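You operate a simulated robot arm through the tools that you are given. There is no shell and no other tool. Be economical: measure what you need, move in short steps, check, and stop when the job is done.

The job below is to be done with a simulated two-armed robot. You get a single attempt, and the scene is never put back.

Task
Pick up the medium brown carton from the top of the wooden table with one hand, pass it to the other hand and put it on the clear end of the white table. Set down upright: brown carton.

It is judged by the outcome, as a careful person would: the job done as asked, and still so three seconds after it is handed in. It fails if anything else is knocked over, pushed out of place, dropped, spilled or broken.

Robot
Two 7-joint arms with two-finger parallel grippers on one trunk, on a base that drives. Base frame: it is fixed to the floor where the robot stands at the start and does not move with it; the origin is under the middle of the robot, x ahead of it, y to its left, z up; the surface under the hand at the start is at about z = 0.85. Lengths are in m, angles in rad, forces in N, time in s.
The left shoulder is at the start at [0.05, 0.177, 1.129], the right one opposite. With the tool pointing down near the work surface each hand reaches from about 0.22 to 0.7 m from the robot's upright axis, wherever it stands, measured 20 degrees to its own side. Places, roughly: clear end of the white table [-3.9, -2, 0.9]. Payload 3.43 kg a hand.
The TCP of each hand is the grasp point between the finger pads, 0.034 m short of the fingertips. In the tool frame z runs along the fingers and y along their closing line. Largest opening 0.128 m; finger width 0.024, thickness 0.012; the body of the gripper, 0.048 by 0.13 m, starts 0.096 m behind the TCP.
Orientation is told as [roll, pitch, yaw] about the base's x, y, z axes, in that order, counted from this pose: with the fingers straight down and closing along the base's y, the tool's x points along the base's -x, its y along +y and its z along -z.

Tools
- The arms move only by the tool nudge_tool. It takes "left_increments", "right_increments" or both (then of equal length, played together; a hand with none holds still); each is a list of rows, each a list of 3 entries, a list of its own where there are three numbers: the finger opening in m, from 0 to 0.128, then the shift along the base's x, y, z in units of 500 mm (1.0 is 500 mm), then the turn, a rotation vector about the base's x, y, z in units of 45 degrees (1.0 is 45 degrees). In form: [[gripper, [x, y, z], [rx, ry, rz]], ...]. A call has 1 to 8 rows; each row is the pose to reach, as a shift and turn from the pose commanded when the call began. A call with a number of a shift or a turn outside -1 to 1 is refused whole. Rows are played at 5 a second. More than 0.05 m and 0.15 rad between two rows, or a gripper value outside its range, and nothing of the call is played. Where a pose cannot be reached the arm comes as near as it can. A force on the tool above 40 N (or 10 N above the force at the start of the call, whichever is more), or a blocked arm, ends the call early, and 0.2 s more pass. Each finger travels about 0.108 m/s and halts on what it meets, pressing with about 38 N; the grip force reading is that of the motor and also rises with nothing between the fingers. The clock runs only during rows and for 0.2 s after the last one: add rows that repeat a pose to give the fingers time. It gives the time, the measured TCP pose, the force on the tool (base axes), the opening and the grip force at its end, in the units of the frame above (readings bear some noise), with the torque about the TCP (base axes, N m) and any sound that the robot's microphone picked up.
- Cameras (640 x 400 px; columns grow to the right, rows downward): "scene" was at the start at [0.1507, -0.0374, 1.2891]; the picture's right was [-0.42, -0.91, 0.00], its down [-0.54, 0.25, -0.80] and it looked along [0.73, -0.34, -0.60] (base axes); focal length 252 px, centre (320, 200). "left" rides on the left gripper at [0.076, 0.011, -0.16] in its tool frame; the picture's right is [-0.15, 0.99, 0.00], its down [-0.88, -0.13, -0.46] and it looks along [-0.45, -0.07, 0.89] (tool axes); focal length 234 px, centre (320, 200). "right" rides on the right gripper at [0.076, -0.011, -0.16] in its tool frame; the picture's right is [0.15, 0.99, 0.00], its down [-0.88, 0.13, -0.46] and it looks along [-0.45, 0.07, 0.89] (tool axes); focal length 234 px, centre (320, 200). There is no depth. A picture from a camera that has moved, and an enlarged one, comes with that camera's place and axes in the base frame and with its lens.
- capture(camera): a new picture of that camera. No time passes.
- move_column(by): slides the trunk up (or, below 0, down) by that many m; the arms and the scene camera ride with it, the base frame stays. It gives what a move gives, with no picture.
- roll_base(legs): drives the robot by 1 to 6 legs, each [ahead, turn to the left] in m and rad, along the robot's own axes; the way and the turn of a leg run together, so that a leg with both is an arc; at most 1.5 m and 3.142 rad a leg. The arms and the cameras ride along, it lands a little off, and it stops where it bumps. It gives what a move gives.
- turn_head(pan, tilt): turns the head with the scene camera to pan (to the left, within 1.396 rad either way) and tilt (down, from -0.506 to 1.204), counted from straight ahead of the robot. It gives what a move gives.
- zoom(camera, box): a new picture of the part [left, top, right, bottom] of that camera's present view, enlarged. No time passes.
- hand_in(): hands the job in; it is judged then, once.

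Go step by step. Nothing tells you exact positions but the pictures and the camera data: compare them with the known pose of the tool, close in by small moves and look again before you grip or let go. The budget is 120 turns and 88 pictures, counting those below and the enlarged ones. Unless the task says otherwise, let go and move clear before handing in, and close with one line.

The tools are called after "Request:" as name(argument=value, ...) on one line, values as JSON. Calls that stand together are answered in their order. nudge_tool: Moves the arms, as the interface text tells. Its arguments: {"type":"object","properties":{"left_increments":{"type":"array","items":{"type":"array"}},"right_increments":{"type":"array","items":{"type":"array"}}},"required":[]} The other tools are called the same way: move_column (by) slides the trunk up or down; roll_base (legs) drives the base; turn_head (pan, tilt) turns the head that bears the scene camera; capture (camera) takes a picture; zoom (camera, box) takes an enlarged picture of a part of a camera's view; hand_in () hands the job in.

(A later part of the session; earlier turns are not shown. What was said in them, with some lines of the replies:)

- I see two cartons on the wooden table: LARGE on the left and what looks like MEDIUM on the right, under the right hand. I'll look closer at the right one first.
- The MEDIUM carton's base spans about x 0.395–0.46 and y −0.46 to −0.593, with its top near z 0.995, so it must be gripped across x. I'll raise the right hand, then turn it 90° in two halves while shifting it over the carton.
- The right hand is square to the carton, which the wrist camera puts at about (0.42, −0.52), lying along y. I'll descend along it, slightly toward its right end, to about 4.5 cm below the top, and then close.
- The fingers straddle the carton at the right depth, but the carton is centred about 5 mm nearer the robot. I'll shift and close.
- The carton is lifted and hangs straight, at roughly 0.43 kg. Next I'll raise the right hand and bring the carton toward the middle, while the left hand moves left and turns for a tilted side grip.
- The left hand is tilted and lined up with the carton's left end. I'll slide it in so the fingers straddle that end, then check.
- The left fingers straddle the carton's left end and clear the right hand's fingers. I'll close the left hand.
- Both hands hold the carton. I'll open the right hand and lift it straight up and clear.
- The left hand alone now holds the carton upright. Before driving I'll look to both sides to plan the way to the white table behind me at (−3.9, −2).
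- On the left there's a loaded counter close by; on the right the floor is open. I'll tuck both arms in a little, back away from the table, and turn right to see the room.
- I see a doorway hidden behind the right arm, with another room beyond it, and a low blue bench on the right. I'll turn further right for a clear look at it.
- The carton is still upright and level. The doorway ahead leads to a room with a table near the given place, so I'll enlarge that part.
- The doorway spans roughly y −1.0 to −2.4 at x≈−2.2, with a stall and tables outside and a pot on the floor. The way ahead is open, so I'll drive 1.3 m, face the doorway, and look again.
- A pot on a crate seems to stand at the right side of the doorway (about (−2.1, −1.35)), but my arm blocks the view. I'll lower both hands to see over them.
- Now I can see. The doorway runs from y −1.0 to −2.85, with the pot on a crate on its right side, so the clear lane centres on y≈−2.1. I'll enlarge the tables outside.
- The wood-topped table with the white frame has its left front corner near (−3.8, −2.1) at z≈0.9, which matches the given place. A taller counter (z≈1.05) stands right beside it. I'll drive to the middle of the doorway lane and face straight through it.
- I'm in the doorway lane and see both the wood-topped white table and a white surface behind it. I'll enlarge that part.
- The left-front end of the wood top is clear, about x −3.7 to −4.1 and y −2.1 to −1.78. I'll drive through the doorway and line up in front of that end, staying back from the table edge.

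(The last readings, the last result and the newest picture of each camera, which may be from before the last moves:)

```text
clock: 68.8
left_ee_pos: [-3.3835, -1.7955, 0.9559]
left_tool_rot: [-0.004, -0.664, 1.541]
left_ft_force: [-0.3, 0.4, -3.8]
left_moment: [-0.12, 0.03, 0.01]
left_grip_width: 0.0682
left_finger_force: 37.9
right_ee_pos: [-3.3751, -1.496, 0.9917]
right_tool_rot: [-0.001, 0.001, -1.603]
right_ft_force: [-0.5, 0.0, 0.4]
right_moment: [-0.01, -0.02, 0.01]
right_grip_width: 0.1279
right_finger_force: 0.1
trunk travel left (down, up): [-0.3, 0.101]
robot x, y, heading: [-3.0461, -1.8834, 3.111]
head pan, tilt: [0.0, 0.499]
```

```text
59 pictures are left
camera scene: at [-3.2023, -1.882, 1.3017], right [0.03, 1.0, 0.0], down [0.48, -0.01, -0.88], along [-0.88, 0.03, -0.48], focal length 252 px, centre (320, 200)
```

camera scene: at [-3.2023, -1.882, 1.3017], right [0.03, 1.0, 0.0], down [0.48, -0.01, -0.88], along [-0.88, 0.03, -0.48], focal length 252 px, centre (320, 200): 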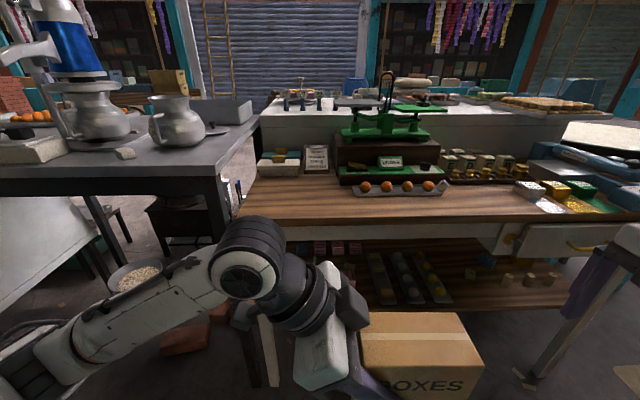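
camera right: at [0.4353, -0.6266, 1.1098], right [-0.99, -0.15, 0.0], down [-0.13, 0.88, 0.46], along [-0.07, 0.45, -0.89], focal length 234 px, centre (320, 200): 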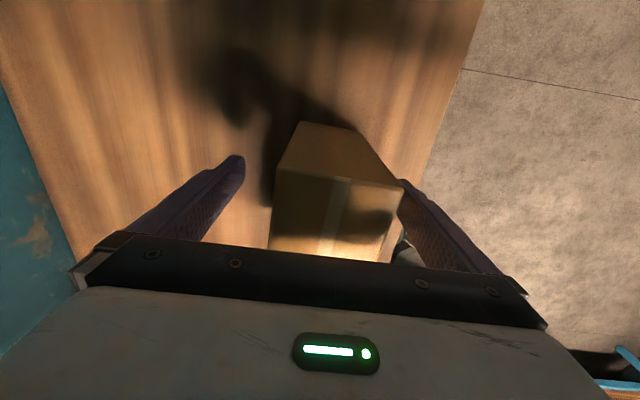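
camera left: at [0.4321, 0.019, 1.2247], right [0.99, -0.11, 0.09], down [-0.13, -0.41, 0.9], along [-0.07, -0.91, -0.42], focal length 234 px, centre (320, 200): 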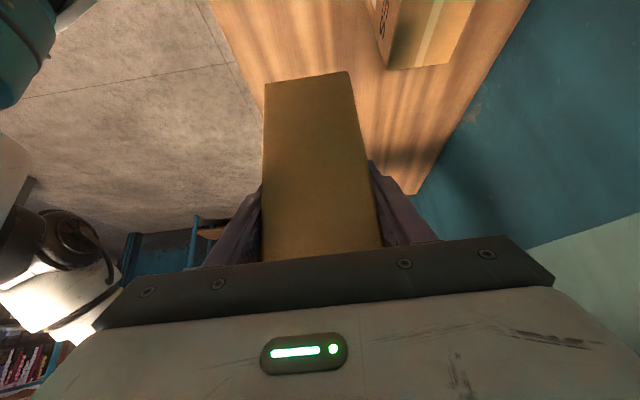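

The table's front edge is at x≈−3.81 and its left edge at y≈−2.1, with small goods from x≈−4.15 back and a tray right of y≈−1.77. I'll raise the carton and turn it 90° so the hand leans toward me instead of over the taller counter.

Request:
nudge_tool(left_increments=[[0.0, [0, -0.02, 0.06], [0, 0, 0.16]], [0.0, [0, -0.06, 0.12], [0, 0, 0.33]], [0.0, [0, -0.12, 0.18], [0, 0, 0.5]], [0.0, [0, -0.18, 0.24], [0, 0, 0.66]], [0.0, [0, -0.24, 0.3], [0, 0, 0.83]], [0.0, [0, -0.3, 0.36], [0, 0, 1.0]]], right_increments=[[0.128, [0, 0, 0.06], [0, 0, 0]], [0.128, [0, 0, 0.12], [0, 0, 0]], [0.128, [0, 0, 0.18], [0, 0, 0]], [0.128, [0, 0, 0.24], [0, 0, 0]], [0.128, [0, 0, 0.3], [0, 0, 0]], [0.128, [0, 0, 0.36], [0, 0, 0]]])

Request:
nudge_tool(left_increments=[[0.0, [0, 0, 0], [0, 0, 0.17]], [0.0, [0, 0, 0], [0, 0, 0.34]], [0.0, [0, 0, 0], [0, 0, 0.51]], [0.0, [0, 0, 0], [0, 0, 0.68]], [0.0, [0, 0, 0], [0, 0, 0.85]], [0.0, [0, 0, 0], [0, 0, 1.0]], [0.0, [0, 0, 0], [0, 0, 1.0]]])

Request:
capture(camera="scene")

Request:
capture(camera="left")

```text
clock: 70.2
left_ee_pos: [-3.3854, -1.9461, 1.1349]
left_tool_rot: [-0.004, -0.669, 2.33]
left_ft_force: [0.1, 0.0, -3.9]
left_moment: [-0.11, -0.05, -0.01]
left_grip_width: 0.068
left_finger_force: 38.4
right_ee_pos: [-3.3745, -1.4959, 1.1723]
right_tool_rot: [0.001, 0.0, -1.6]
right_ft_force: [-0.6, -0.3, 0.6]
right_moment: [0.0, 0.03, 0.0]
right_grip_width: 0.128
right_finger_force: 0.1
trunk travel left (down, up): [-0.3, 0.101]
robot x, y, heading: [-3.0446, -1.8888, 3.106]
head pan, tilt: [0.0, 0.499]
```

```text
clock: 71.8
left_ee_pos: [-3.3831, -1.9464, 1.1362]
left_tool_rot: [-0.002, -0.666, 3.113]
left_ft_force: [0.4, -0.4, -4.9]
left_moment: [0.04, -0.13, -0.01]
left_grip_width: 0.0677
left_finger_force: 38.4
right_ee_pos: [-3.3754, -1.4953, 1.1729]
right_tool_rot: [0.002, -0.001, -1.601]
right_ft_force: [0.3, 0.7, -1.1]
right_moment: [-0.02, -0.03, 0.0]
right_grip_width: 0.128
right_finger_force: 0.2
trunk travel left (down, up): [-0.3, 0.101]
robot x, y, heading: [-3.0441, -1.8854, 3.114]
head pan, tilt: [0.0, 0.499]
```

```text
58 pictures are left
camera scene: at [-3.2024, -1.8823, 1.3017], right [0.03, 1.0, 0.0], down [0.48, -0.01, -0.88], along [-0.88, 0.03, -0.48], focal length 252 px, centre (320, 200)
```

scene: 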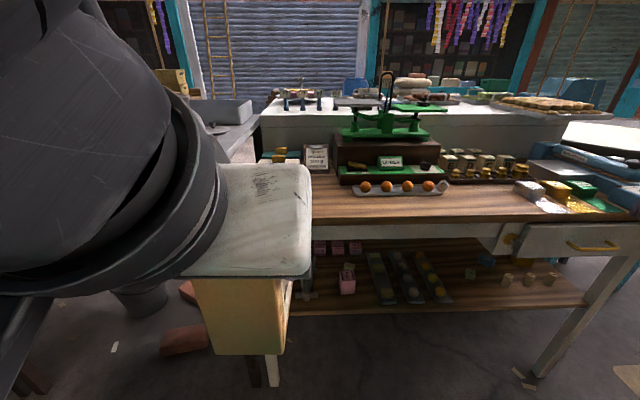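

```text
57 pictures are left
camera left: at [-3.226, -1.9602, 1.2141], right [-0.14, -0.99, 0.09], down [-0.41, 0.14, 0.9], along [-0.9, 0.09, -0.42], focal length 234 px, centre (320, 200)
```

left: 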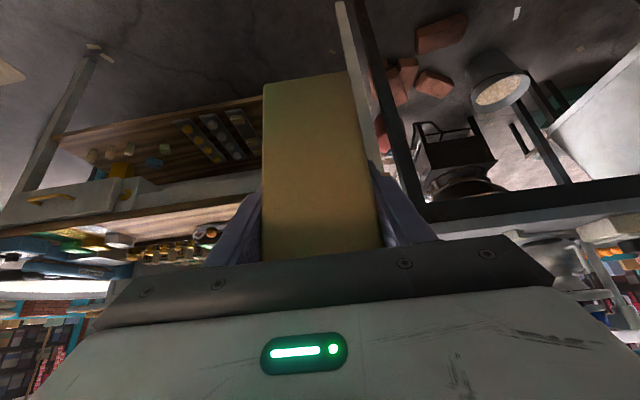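

The carton is turned and level, with the hand leaning toward me. I'll drive 0.36 m closer with the carton held high above the table.

Request:
roll_base(legs=[[0.36, 0.0]])

Request:
turn_head(pan=0.25, tilt=0.75)

Request:
capture(camera="scene")

Request:
capture(camera="left")

```text
clock: 74.2
left_ee_pos: [-3.7452, -1.9355, 1.1366]
left_tool_rot: [-0.003, -0.665, 3.114]
left_ft_force: [0.3, -0.6, -5.1]
left_moment: [0.06, -0.14, -0.03]
left_grip_width: 0.068
left_finger_force: 38.0
right_ee_pos: [-3.7375, -1.4855, 1.1712]
right_tool_rot: [0.001, 0.0, -1.597]
right_ft_force: [-0.5, -0.5, 0.2]
right_moment: [0.03, 0.03, 0.02]
right_grip_width: 0.1282
right_finger_force: 0.1
trunk travel left (down, up): [-0.3, 0.101]
robot x, y, heading: [-3.4033, -1.8771, 3.113]
head pan, tilt: [0.0, 0.499]
```

```text
clock: 74.9
left_ee_pos: [-3.7437, -1.9378, 1.1336]
left_tool_rot: [0.007, -0.664, 3.109]
left_ft_force: [0.3, -1.1, -5.0]
left_moment: [-0.01, -0.17, 0.01]
left_grip_width: 0.0679
left_finger_force: 38.1
right_ee_pos: [-3.7379, -1.4855, 1.1732]
right_tool_rot: [-0.002, 0.0, -1.599]
right_ft_force: [0.1, 0.0, 0.9]
right_moment: [0.0, 0.01, -0.01]
right_grip_width: 0.1279
right_finger_force: 0.1
trunk travel left (down, up): [-0.3, 0.101]
robot x, y, heading: [-3.4057, -1.8782, 3.113]
head pan, tilt: [0.25, 0.75]
```

```text
56 pictures are left
camera scene: at [-3.5614, -1.8778, 1.2945], right [-0.04, 1.0, 0.0], down [0.55, 0.02, -0.84], along [-0.84, -0.03, -0.55], focal length 252 px, centre (320, 200)
```

scene: 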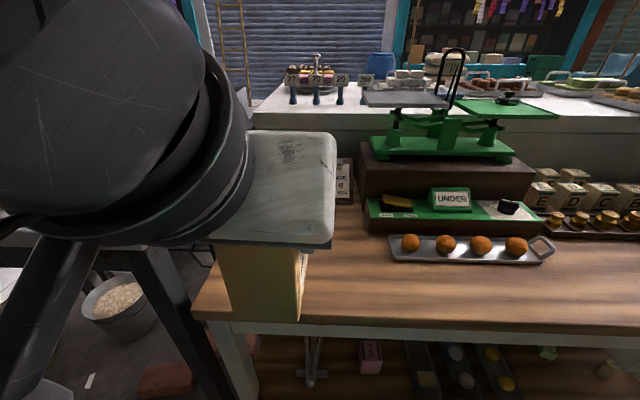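

```text
55 pictures are left
camera left: at [-3.5868, -1.9516, 1.2117], right [-0.14, -0.98, 0.09], down [-0.41, 0.15, 0.9], along [-0.9, 0.09, -0.42], focal length 234 px, centre (320, 200)
```

left: 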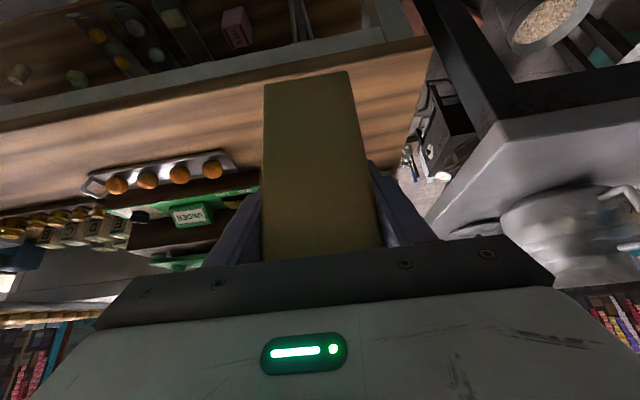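

Above the table all is clear: the tray begins right of y≈−1.74 and the goods behind start at x≈−4.16. I'll extend forward to x≈−3.915, then lower to just above the surface.

Request:
nudge_tool(left_increments=[[0.0, [-0.08, 0, 0], [0, 0, 0]], [0.0, [-0.16, -0.01, 0], [0, 0, 0]], [0.0, [-0.24, -0.02, 0], [0, 0, 0]], [0.0, [-0.32, -0.025, 0], [0, 0, 0]], [0.0, [-0.34, -0.025, -0.05], [0, 0, 0]], [0.0, [-0.34, -0.025, -0.13], [0, 0, 0]], [0.0, [-0.34, -0.025, -0.21], [0, 0, 0]], [0.0, [-0.34, -0.025, -0.24], [0, 0, 0]]])

Request:
capture(camera="scene")

Request:
capture(camera="left")

```text
clock: 76.7
left_ee_pos: [-3.9159, -1.9463, 1.0151]
left_tool_rot: [-0.003, -0.666, 3.113]
left_ft_force: [0.4, 0.1, -4.9]
left_moment: [0.01, -0.16, -0.02]
left_grip_width: 0.068
left_finger_force: 37.9
right_ee_pos: [-3.7366, -1.4843, 1.1732]
right_tool_rot: [-0.001, 0.0, -1.598]
right_ft_force: [-0.6, 0.1, 0.9]
right_moment: [0.02, 0.04, 0.0]
right_grip_width: 0.1282
right_finger_force: 0.0
trunk travel left (down, up): [-0.3, 0.101]
robot x, y, heading: [-3.4031, -1.8758, 3.111]
head pan, tilt: [0.25, 0.75]
```

```text
54 pictures are left
camera scene: at [-3.5529, -1.8921, 1.2797], right [-0.22, 0.98, 0.0], down [0.67, 0.15, -0.73], along [-0.71, -0.16, -0.68], focal length 252 px, centre (320, 200)
```

scene: 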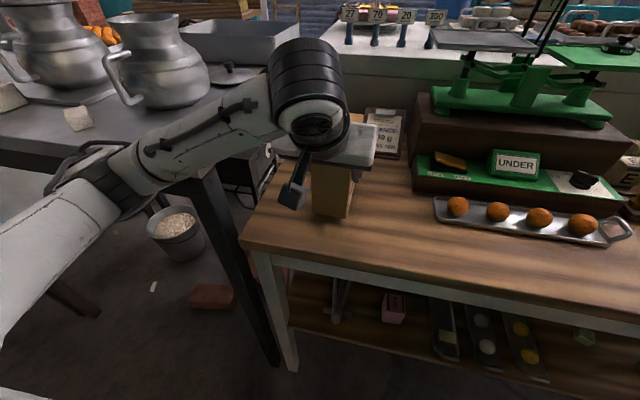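

```text
53 pictures are left
camera left: at [-3.757, -1.9611, 1.0934], right [-0.14, -0.99, 0.09], down [-0.41, 0.14, 0.9], along [-0.9, 0.09, -0.42], focal length 234 px, centre (320, 200)
```

left: 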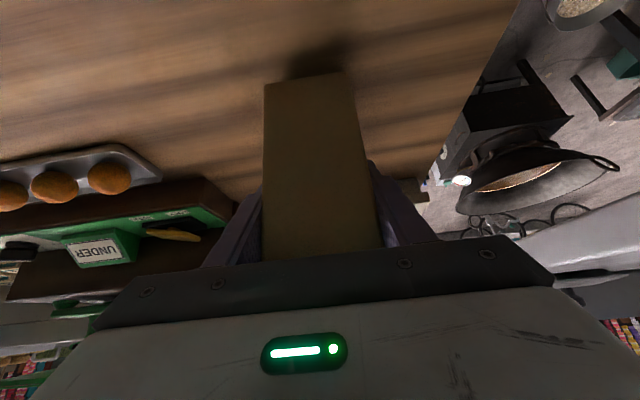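

The carton hangs about 2–3 cm above the clear end, with free space all around. I'll lower it in small steps until the force shows contact.

Request:
nudge_tool(left_increments=[[0.0, [0, 0, -0.016], [0, 0, 0]], [0.0, [0, 0, -0.032], [0, 0, 0]], [0.0, [0, 0, -0.044], [0, 0, 0]], [0.0, [0, 0, -0.044], [0, 0, 0]]])

Request:
zoom(camera="scene", box=[240, 120, 440, 245])

Request:
capture(camera="left")

```text
clock: 77.5
left_ee_pos: [-3.9163, -1.9468, 1.0061]
left_tool_rot: [-0.013, -0.695, 3.121]
left_ft_force: [4.9, -0.9, 13.6]
left_moment: [-0.7, -1.15, 0.14]
left_grip_width: 0.0679
left_finger_force: 37.9
right_ee_pos: [-3.7352, -1.4841, 1.1722]
right_tool_rot: [0.0, -0.001, -1.598]
right_ft_force: [0.2, 0.3, 0.5]
right_moment: [-0.01, -0.02, 0.0]
right_grip_width: 0.1279
right_finger_force: 0.1
trunk travel left (down, up): [-0.3, 0.101]
robot x, y, heading: [-3.4044, -1.8771, 3.108]
head pan, tilt: [0.25, 0.75]
stopped in row 4 (left hand): the force on the tool passed its limit at 43 N (the readings are from after the stop); the commanded pose is now the measured one
```

```text
3.20 times, centred on (340, 182) of scene
camera zoom: at [-3.5515, -1.8922, 1.2799], right [-0.22, 0.98, 0.0], down [0.66, 0.15, -0.73], along [-0.71, -0.16, -0.68], focal length 806 px, centre (256, 256)
```

zoom: 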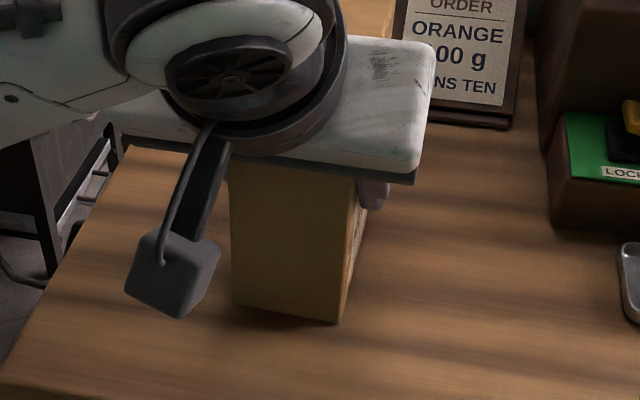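

```text
51 pictures are left
camera left: at [-3.757, -1.9619, 1.0789], right [-0.14, -0.99, 0.08], down [-0.38, 0.13, 0.91], along [-0.91, 0.1, -0.4], focal length 234 px, centre (320, 200)
```

left: 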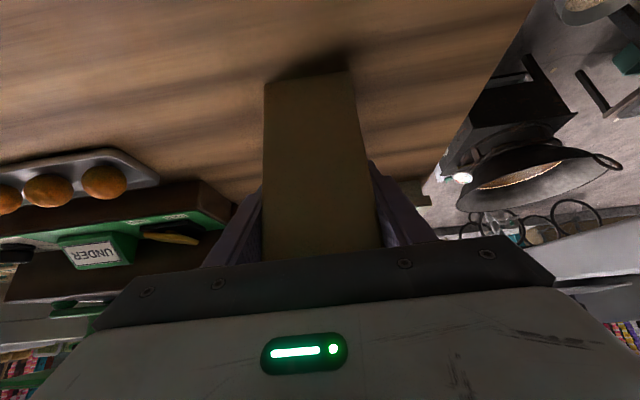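

The carton met the surface (TCP z≈1.006), and pressing tipped the hand about 0.03 rad, loading the carton's near bottom edge. I'll ease up a few millimetres and take out that tilt.

Request:
nudge_tool(left_increments=[[0.0, [0, 0, 0.012], [0, 0, 0]], [0.0, [0, 0, 0.012], [0, -0.037, 0]], [0.0, [0, 0, 0.012], [0, -0.037, 0]]])

Request:
zoom(camera="scene", box=[260, 160, 400, 248])

```text
clock: 78.3
left_ee_pos: [-3.9148, -1.949, 1.0086]
left_tool_rot: [-0.013, -0.66, 3.123]
left_ft_force: [0.2, 0.0, -4.0]
left_moment: [0.03, -0.13, -0.01]
left_grip_width: 0.0679
left_finger_force: 37.8
right_ee_pos: [-3.7335, -1.487, 1.1738]
right_tool_rot: [-0.003, 0.002, -1.599]
right_ft_force: [0.3, 0.4, -0.3]
right_moment: [0.06, 0.03, -0.02]
right_grip_width: 0.1278
right_finger_force: 0.0
trunk travel left (down, up): [-0.3, 0.101]
robot x, y, heading: [-3.4004, -1.8731, 3.115]
head pan, tilt: [0.25, 0.75]
```

```text
4.55 times, centred on (330, 204) of scene
camera zoom: at [-3.5492, -1.8944, 1.2801], right [-0.22, 0.98, 0.0], down [0.66, 0.15, -0.73], along [-0.72, -0.16, -0.68], focal length 1145 px, centre (274, 182)
```

zoom: 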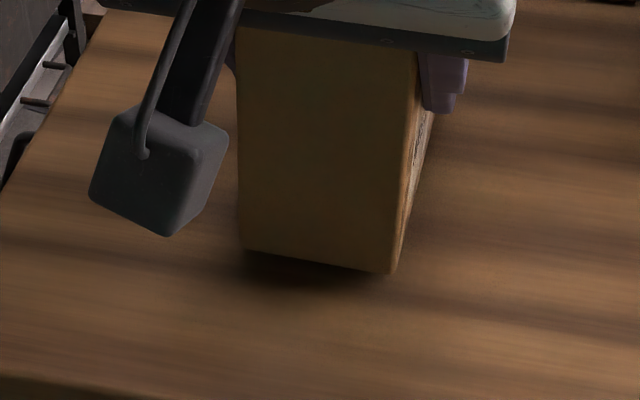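

The hand is free again and level. I'll trim the small roll and lower 2 mm at a time until it just touches.

Request:
nudge_tool(left_increments=[[0.0, [0, 0, 0], [-0.012, 0, 0]], [0.0, [0, 0, -0.004], [-0.012, 0, 0]], [0.0, [0, 0, -0.004], [-0.012, 0, 0]]])

Request:
nudge_tool(left_increments=[[0.0, [0, 0, -0.004], [0, 0, 0]], [0.0, [0, 0, -0.004], [0, 0, 0]]])

```text
clock: 79.1
left_ee_pos: [-3.9142, -1.9458, 1.0086]
left_tool_rot: [0.001, -0.662, 3.114]
left_ft_force: [-0.5, -0.4, -3.9]
left_moment: [-0.01, -0.12, 0.0]
left_grip_width: 0.0681
left_finger_force: 37.7
right_ee_pos: [-3.7327, -1.4834, 1.1736]
right_tool_rot: [-0.005, -0.001, -1.6]
right_ft_force: [-0.5, -0.3, 0.4]
right_moment: [-0.01, -0.01, 0.01]
right_grip_width: 0.1281
right_finger_force: 0.1
trunk travel left (down, up): [-0.3, 0.101]
robot x, y, heading: [-3.4037, -1.8769, 3.113]
head pan, tilt: [0.25, 0.75]
```

```text
clock: 79.7
left_ee_pos: [-3.9155, -1.9454, 1.0076]
left_tool_rot: [0.0, -0.664, 3.114]
left_ft_force: [2.0, -1.1, 2.0]
left_moment: [0.17, 0.23, -0.06]
left_grip_width: 0.0678
left_finger_force: 38.2
right_ee_pos: [-3.7316, -1.4836, 1.174]
right_tool_rot: [-0.003, -0.001, -1.599]
right_ft_force: [0.4, 0.5, 0.3]
right_moment: [-0.02, 0.02, 0.02]
right_grip_width: 0.1283
right_finger_force: 0.1
trunk travel left (down, up): [-0.3, 0.101]
robot x, y, heading: [-3.4011, -1.8782, 3.113]
head pan, tilt: [0.25, 0.75]
```

The table now carries the carton (a net 6 N change at 1.0076). I'll open the fingers slowly and check before moving away.

Request:
nudge_tool(left_increments=[[0.075, [0, 0, 0], [0, 0, 0]], [0.1, [0, 0, 0], [0, 0, 0]], [0.128, [0, 0, 0], [0, 0, 0]], [0.128, [0, 0, 0], [0, 0, 0]]])

Request:
capture(camera="left")

Request:
zoom(camera="scene", box=[240, 120, 440, 245])

```text
clock: 80.7
left_ee_pos: [-3.9155, -1.9464, 1.0066]
left_tool_rot: [0.001, -0.662, 3.114]
left_ft_force: [0.3, -0.3, -0.1]
left_moment: [0.01, 0.03, -0.02]
left_grip_width: 0.1278
left_finger_force: 0.1
right_ee_pos: [-3.7328, -1.4832, 1.1735]
right_tool_rot: [-0.003, -0.001, -1.599]
right_ft_force: [-0.7, 0.7, -0.1]
right_moment: [0.0, 0.02, -0.01]
right_grip_width: 0.128
right_finger_force: 0.1
trunk travel left (down, up): [-0.3, 0.101]
robot x, y, heading: [-3.3979, -1.8752, 3.114]
head pan, tilt: [0.25, 0.75]
```

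```text
49 pictures are left
camera left: at [-3.7567, -1.9603, 1.0856], right [-0.14, -0.99, 0.09], down [-0.41, 0.14, 0.9], along [-0.9, 0.09, -0.43], focal length 234 px, centre (320, 200)
```

left: 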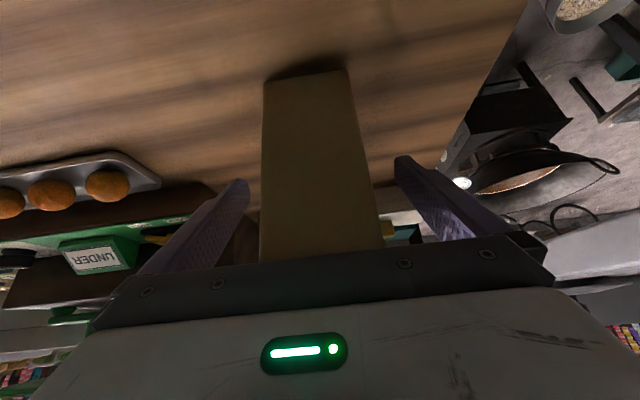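

```text
3.20 times, centred on (340, 182) of scene
camera zoom: at [-3.5486, -1.8917, 1.2804], right [-0.22, 0.98, 0.0], down [0.66, 0.15, -0.73], along [-0.72, -0.16, -0.68], focal length 806 px, centre (256, 256)
```

zoom: 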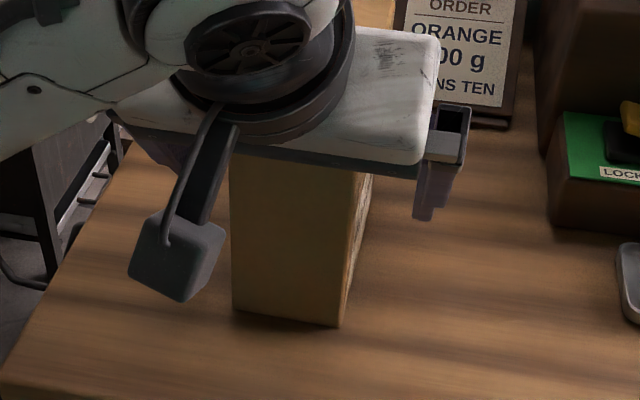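

The carton stands free. I'll withdraw the open hand straight back along its fingers, then look.

Request:
nudge_tool(left_increments=[[0.128, [0.03, 0, 0.038], [0, 0, 0]], [0.128, [0.08, 0, 0.1], [0, 0, 0]], [0.128, [0.14, 0, 0.17], [0, 0, 0]], [0.128, [0.2, 0, 0.25], [0, 0, 0]], [0.128, [0.26, 0, 0.32], [0, 0, 0]], [0.128, [0.33, 0, 0.36], [0, 0, 0]], [0.128, [0.4, 0, 0.36], [0, 0, 0]]])

Request:
roll_base(legs=[[-0.3, 0]])

Request:
turn_head(pan=0.0, tilt=0.6)

Request:
capture(camera="scene")

Request:
capture(camera="left")

```text
clock: 82.3
left_ee_pos: [-3.7313, -1.952, 1.1846]
left_tool_rot: [-0.044, -0.605, -3.086]
left_ft_force: [-0.1, 0.4, -0.5]
left_moment: [0.01, -0.02, 0.0]
left_grip_width: 0.1282
left_finger_force: 0.1
right_ee_pos: [-3.7354, -1.4856, 1.1722]
right_tool_rot: [0.0, 0.0, -1.601]
right_ft_force: [0.0, -0.4, -0.5]
right_moment: [-0.01, 0.0, 0.01]
right_grip_width: 0.1282
right_finger_force: 0.0
trunk travel left (down, up): [-0.3, 0.101]
robot x, y, heading: [-3.4048, -1.8753, 3.111]
head pan, tilt: [0.25, 0.75]
```

```text
clock: 84.4
left_ee_pos: [-3.429, -1.9611, 1.1835]
left_tool_rot: [-0.035, -0.611, -3.1]
left_ft_force: [1.0, -0.1, -0.1]
left_moment: [-0.01, 0.02, 0.01]
left_grip_width: 0.1279
left_finger_force: 0.1
right_ee_pos: [-3.4344, -1.4933, 1.1729]
right_tool_rot: [0.0, 0.0, -1.6]
right_ft_force: [-0.1, -1.2, -0.2]
right_moment: [-0.01, 0.04, -0.03]
right_grip_width: 0.1279
right_finger_force: 0.1
trunk travel left (down, up): [-0.3, 0.101]
robot x, y, heading: [-3.1015, -1.881, 3.114]
head pan, tilt: [0.25, 0.75]
```

```text
clock: 85.2
left_ee_pos: [-3.4291, -1.9604, 1.1829]
left_tool_rot: [-0.034, -0.614, -3.103]
left_ft_force: [0.9, 0.2, 0.1]
left_moment: [-0.01, 0.01, 0.0]
left_grip_width: 0.1279
left_finger_force: 0.1
right_ee_pos: [-3.436, -1.4939, 1.1727]
right_tool_rot: [0.0, 0.002, -1.599]
right_ft_force: [-0.2, -0.6, -0.1]
right_moment: [-0.01, 0.0, -0.04]
right_grip_width: 0.128
right_finger_force: 0.0
trunk travel left (down, up): [-0.3, 0.101]
robot x, y, heading: [-3.1069, -1.8865, 3.11]
head pan, tilt: [0.0, 0.6]
```

```text
47 pictures are left
camera scene: at [-3.2602, -1.8806, 1.2927], right [0.03, 1.0, 0.0], down [0.56, -0.02, -0.83], along [-0.83, 0.02, -0.56], focal length 252 px, centre (320, 200)
```

scene: 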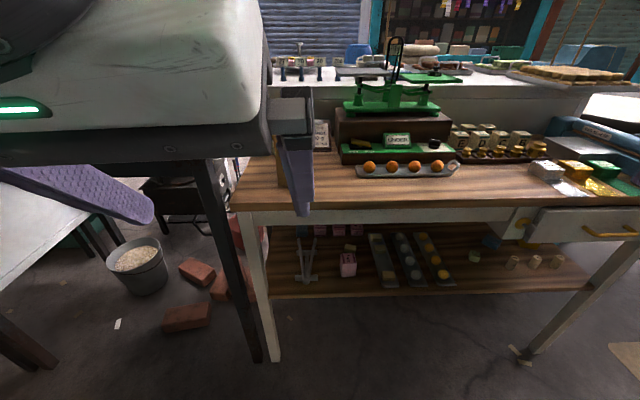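

```text
46 pictures are left
camera left: at [-3.2744, -1.9701, 1.2685], right [-0.1, -0.99, 0.06], down [-0.46, 0.1, 0.88], along [-0.88, 0.06, -0.46], focal length 234 px, centre (320, 200)
```

left: 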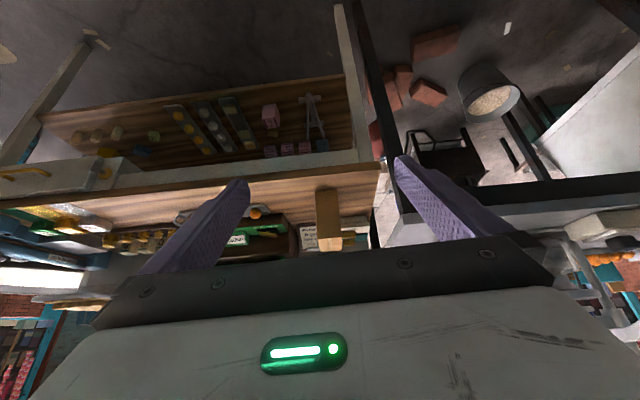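

The carton stands on the clear end. The left hand blocks the scene view, so I'll lower it for a final check.

Request:
nudge_tool(left_increments=[[0.128, [0.03, 0, -0.09], [0, 0, 0]], [0.128, [0.05, 0, -0.18], [0, 0, 0]], [0.128, [0.05, 0, -0.27], [0, 0, 0]], [0.128, [0.05, 0, -0.36], [0, 0, 0]], [0.128, [0.05, 0, -0.45], [0, 0, 0]], [0.128, [0.05, 0, -0.54], [0, 0, 0]]])

Request:
capture(camera="scene")

Request:
zoom(camera="scene", box=[210, 110, 370, 210])

```text
clock: 85.6
left_ee_pos: [-3.4164, -1.9608, 1.1391]
left_tool_rot: [-0.052, -0.612, -3.085]
left_ft_force: [-10.1, -5.8, 19.1]
left_moment: [0.45, -4.08, -1.01]
left_grip_width: 0.1278
left_finger_force: 0.2
right_ee_pos: [-3.4357, -1.4928, 1.1722]
right_tool_rot: [0.002, 0.001, -1.603]
right_ft_force: [-0.1, -0.3, 0.1]
right_moment: [0.01, -0.02, 0.02]
right_grip_width: 0.1279
right_finger_force: 0.2
trunk travel left (down, up): [-0.3, 0.101]
robot x, y, heading: [-3.0996, -1.8841, 3.11]
head pan, tilt: [0.0, 0.6]
stopped in row 2 (left hand): the force on the tool passed its limit at 130 N (the readings are from after the stop); the commanded pose is now the measured one
```

```text
45 pictures are left
camera scene: at [-3.2601, -1.8804, 1.2927], right [0.03, 1.0, 0.0], down [0.56, -0.02, -0.83], along [-0.82, 0.03, -0.56], focal length 252 px, centre (320, 200)
```

scene: 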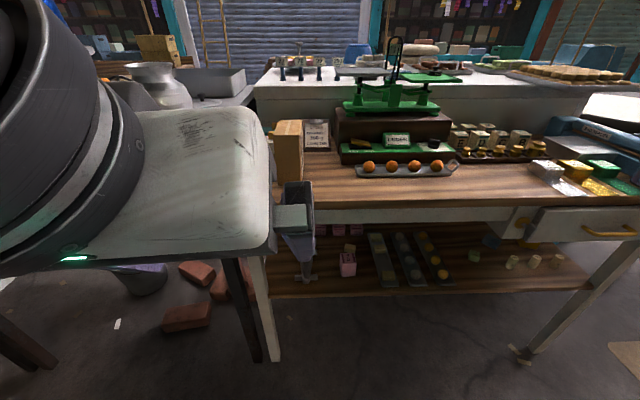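

```text
4.00 times, centred on (290, 160) of scene
camera zoom: at [-3.2601, -1.8804, 1.2927], right [0.03, 1.0, 0.0], down [0.56, -0.02, -0.83], along [-0.82, 0.03, -0.56], focal length 1007 px, centre (440, 360)
```

zoom: 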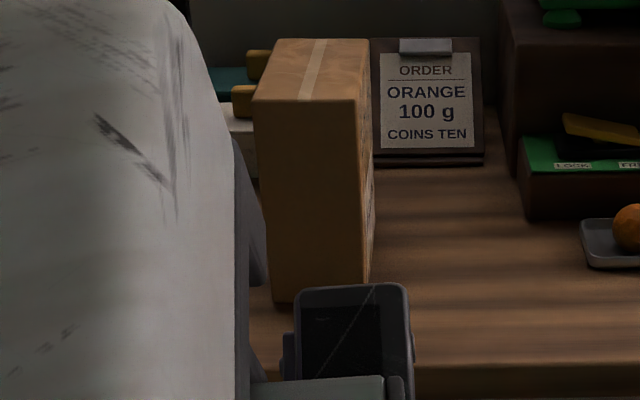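

The carton stands upright on the clear end and the neighbouring goods are undisturbed; the bump was only my hand against my own body. I'll ease the hand off and take a last look.

Request:
nudge_tool(left_increments=[[0.128, [-0.03, 0, 0.03], [0, 0, 0]], [0.128, [-0.08, 0.0, 0.06], [0, 0, 0]], [0.128, [-0.08, 0.0, 0.06], [0, 0, 0]]])

Request:
roll_base(legs=[[-0.2, 0]])

Request:
capture(camera="scene")

Request:
capture(camera="left")

```text
clock: 86.4
left_ee_pos: [-3.4547, -1.9608, 1.1657]
left_tool_rot: [-0.047, -0.611, -3.089]
left_ft_force: [-1.8, 0.6, -0.1]
left_moment: [0.01, -0.05, -0.01]
left_grip_width: 0.1281
left_finger_force: 0.1
right_ee_pos: [-3.4351, -1.4935, 1.1724]
right_tool_rot: [-0.001, -0.001, -1.601]
right_ft_force: [0.1, 0.1, 0.3]
right_moment: [0.01, -0.02, -0.01]
right_grip_width: 0.1281
right_finger_force: 0.0
trunk travel left (down, up): [-0.3, 0.101]
robot x, y, heading: [-3.1034, -1.887, 3.113]
head pan, tilt: [0.0, 0.6]
```

```text
clock: 88.0
left_ee_pos: [-3.2561, -1.9683, 1.1655]
left_tool_rot: [-0.049, -0.612, -3.084]
left_ft_force: [0.7, 0.0, 0.3]
left_moment: [-0.01, 0.02, -0.02]
left_grip_width: 0.1281
left_finger_force: 0.0
right_ee_pos: [-3.2405, -1.5009, 1.1729]
right_tool_rot: [-0.001, -0.001, -1.596]
right_ft_force: [0.6, 0.1, 0.0]
right_moment: [-0.01, 0.05, -0.02]
right_grip_width: 0.1281
right_finger_force: 0.1
trunk travel left (down, up): [-0.3, 0.101]
robot x, y, heading: [-2.9066, -1.8914, 3.122]
head pan, tilt: [0.0, 0.6]
```

```text
43 pictures are left
camera scene: at [-3.0626, -1.8868, 1.2928], right [0.02, 1.0, 0.0], down [0.56, -0.01, -0.83], along [-0.83, 0.02, -0.56], focal length 252 px, centre (320, 200)
```

scene: 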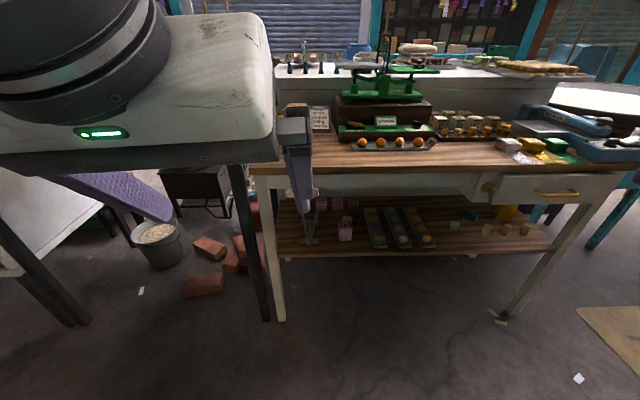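

```text
42 pictures are left
camera left: at [-3.1024, -1.9769, 1.2527], right [-0.09, -1.0, 0.04], down [-0.46, 0.08, 0.88], along [-0.88, 0.06, -0.47], focal length 234 px, centre (320, 200)
```

left: 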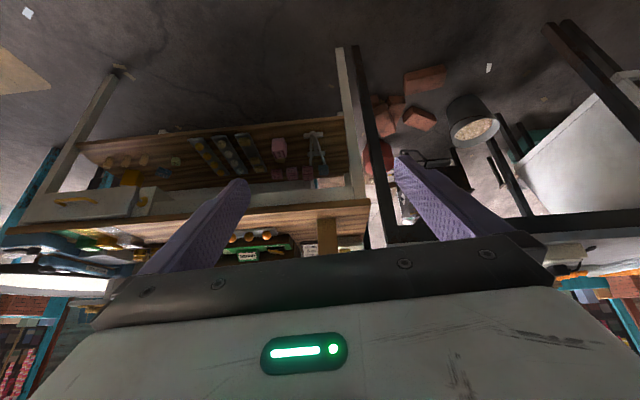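

The MEDIUM carton stands upright and free on the clear end of the white table, and both hands are well clear, so I'm handing in.

Request:
hand_in()

```text
The job is handed in.
```

I picked up the medium brown carton with the right hand and passed it to the left. It now stands upright on the clear end of the white table, nothing else was disturbed, and the job is handed in.
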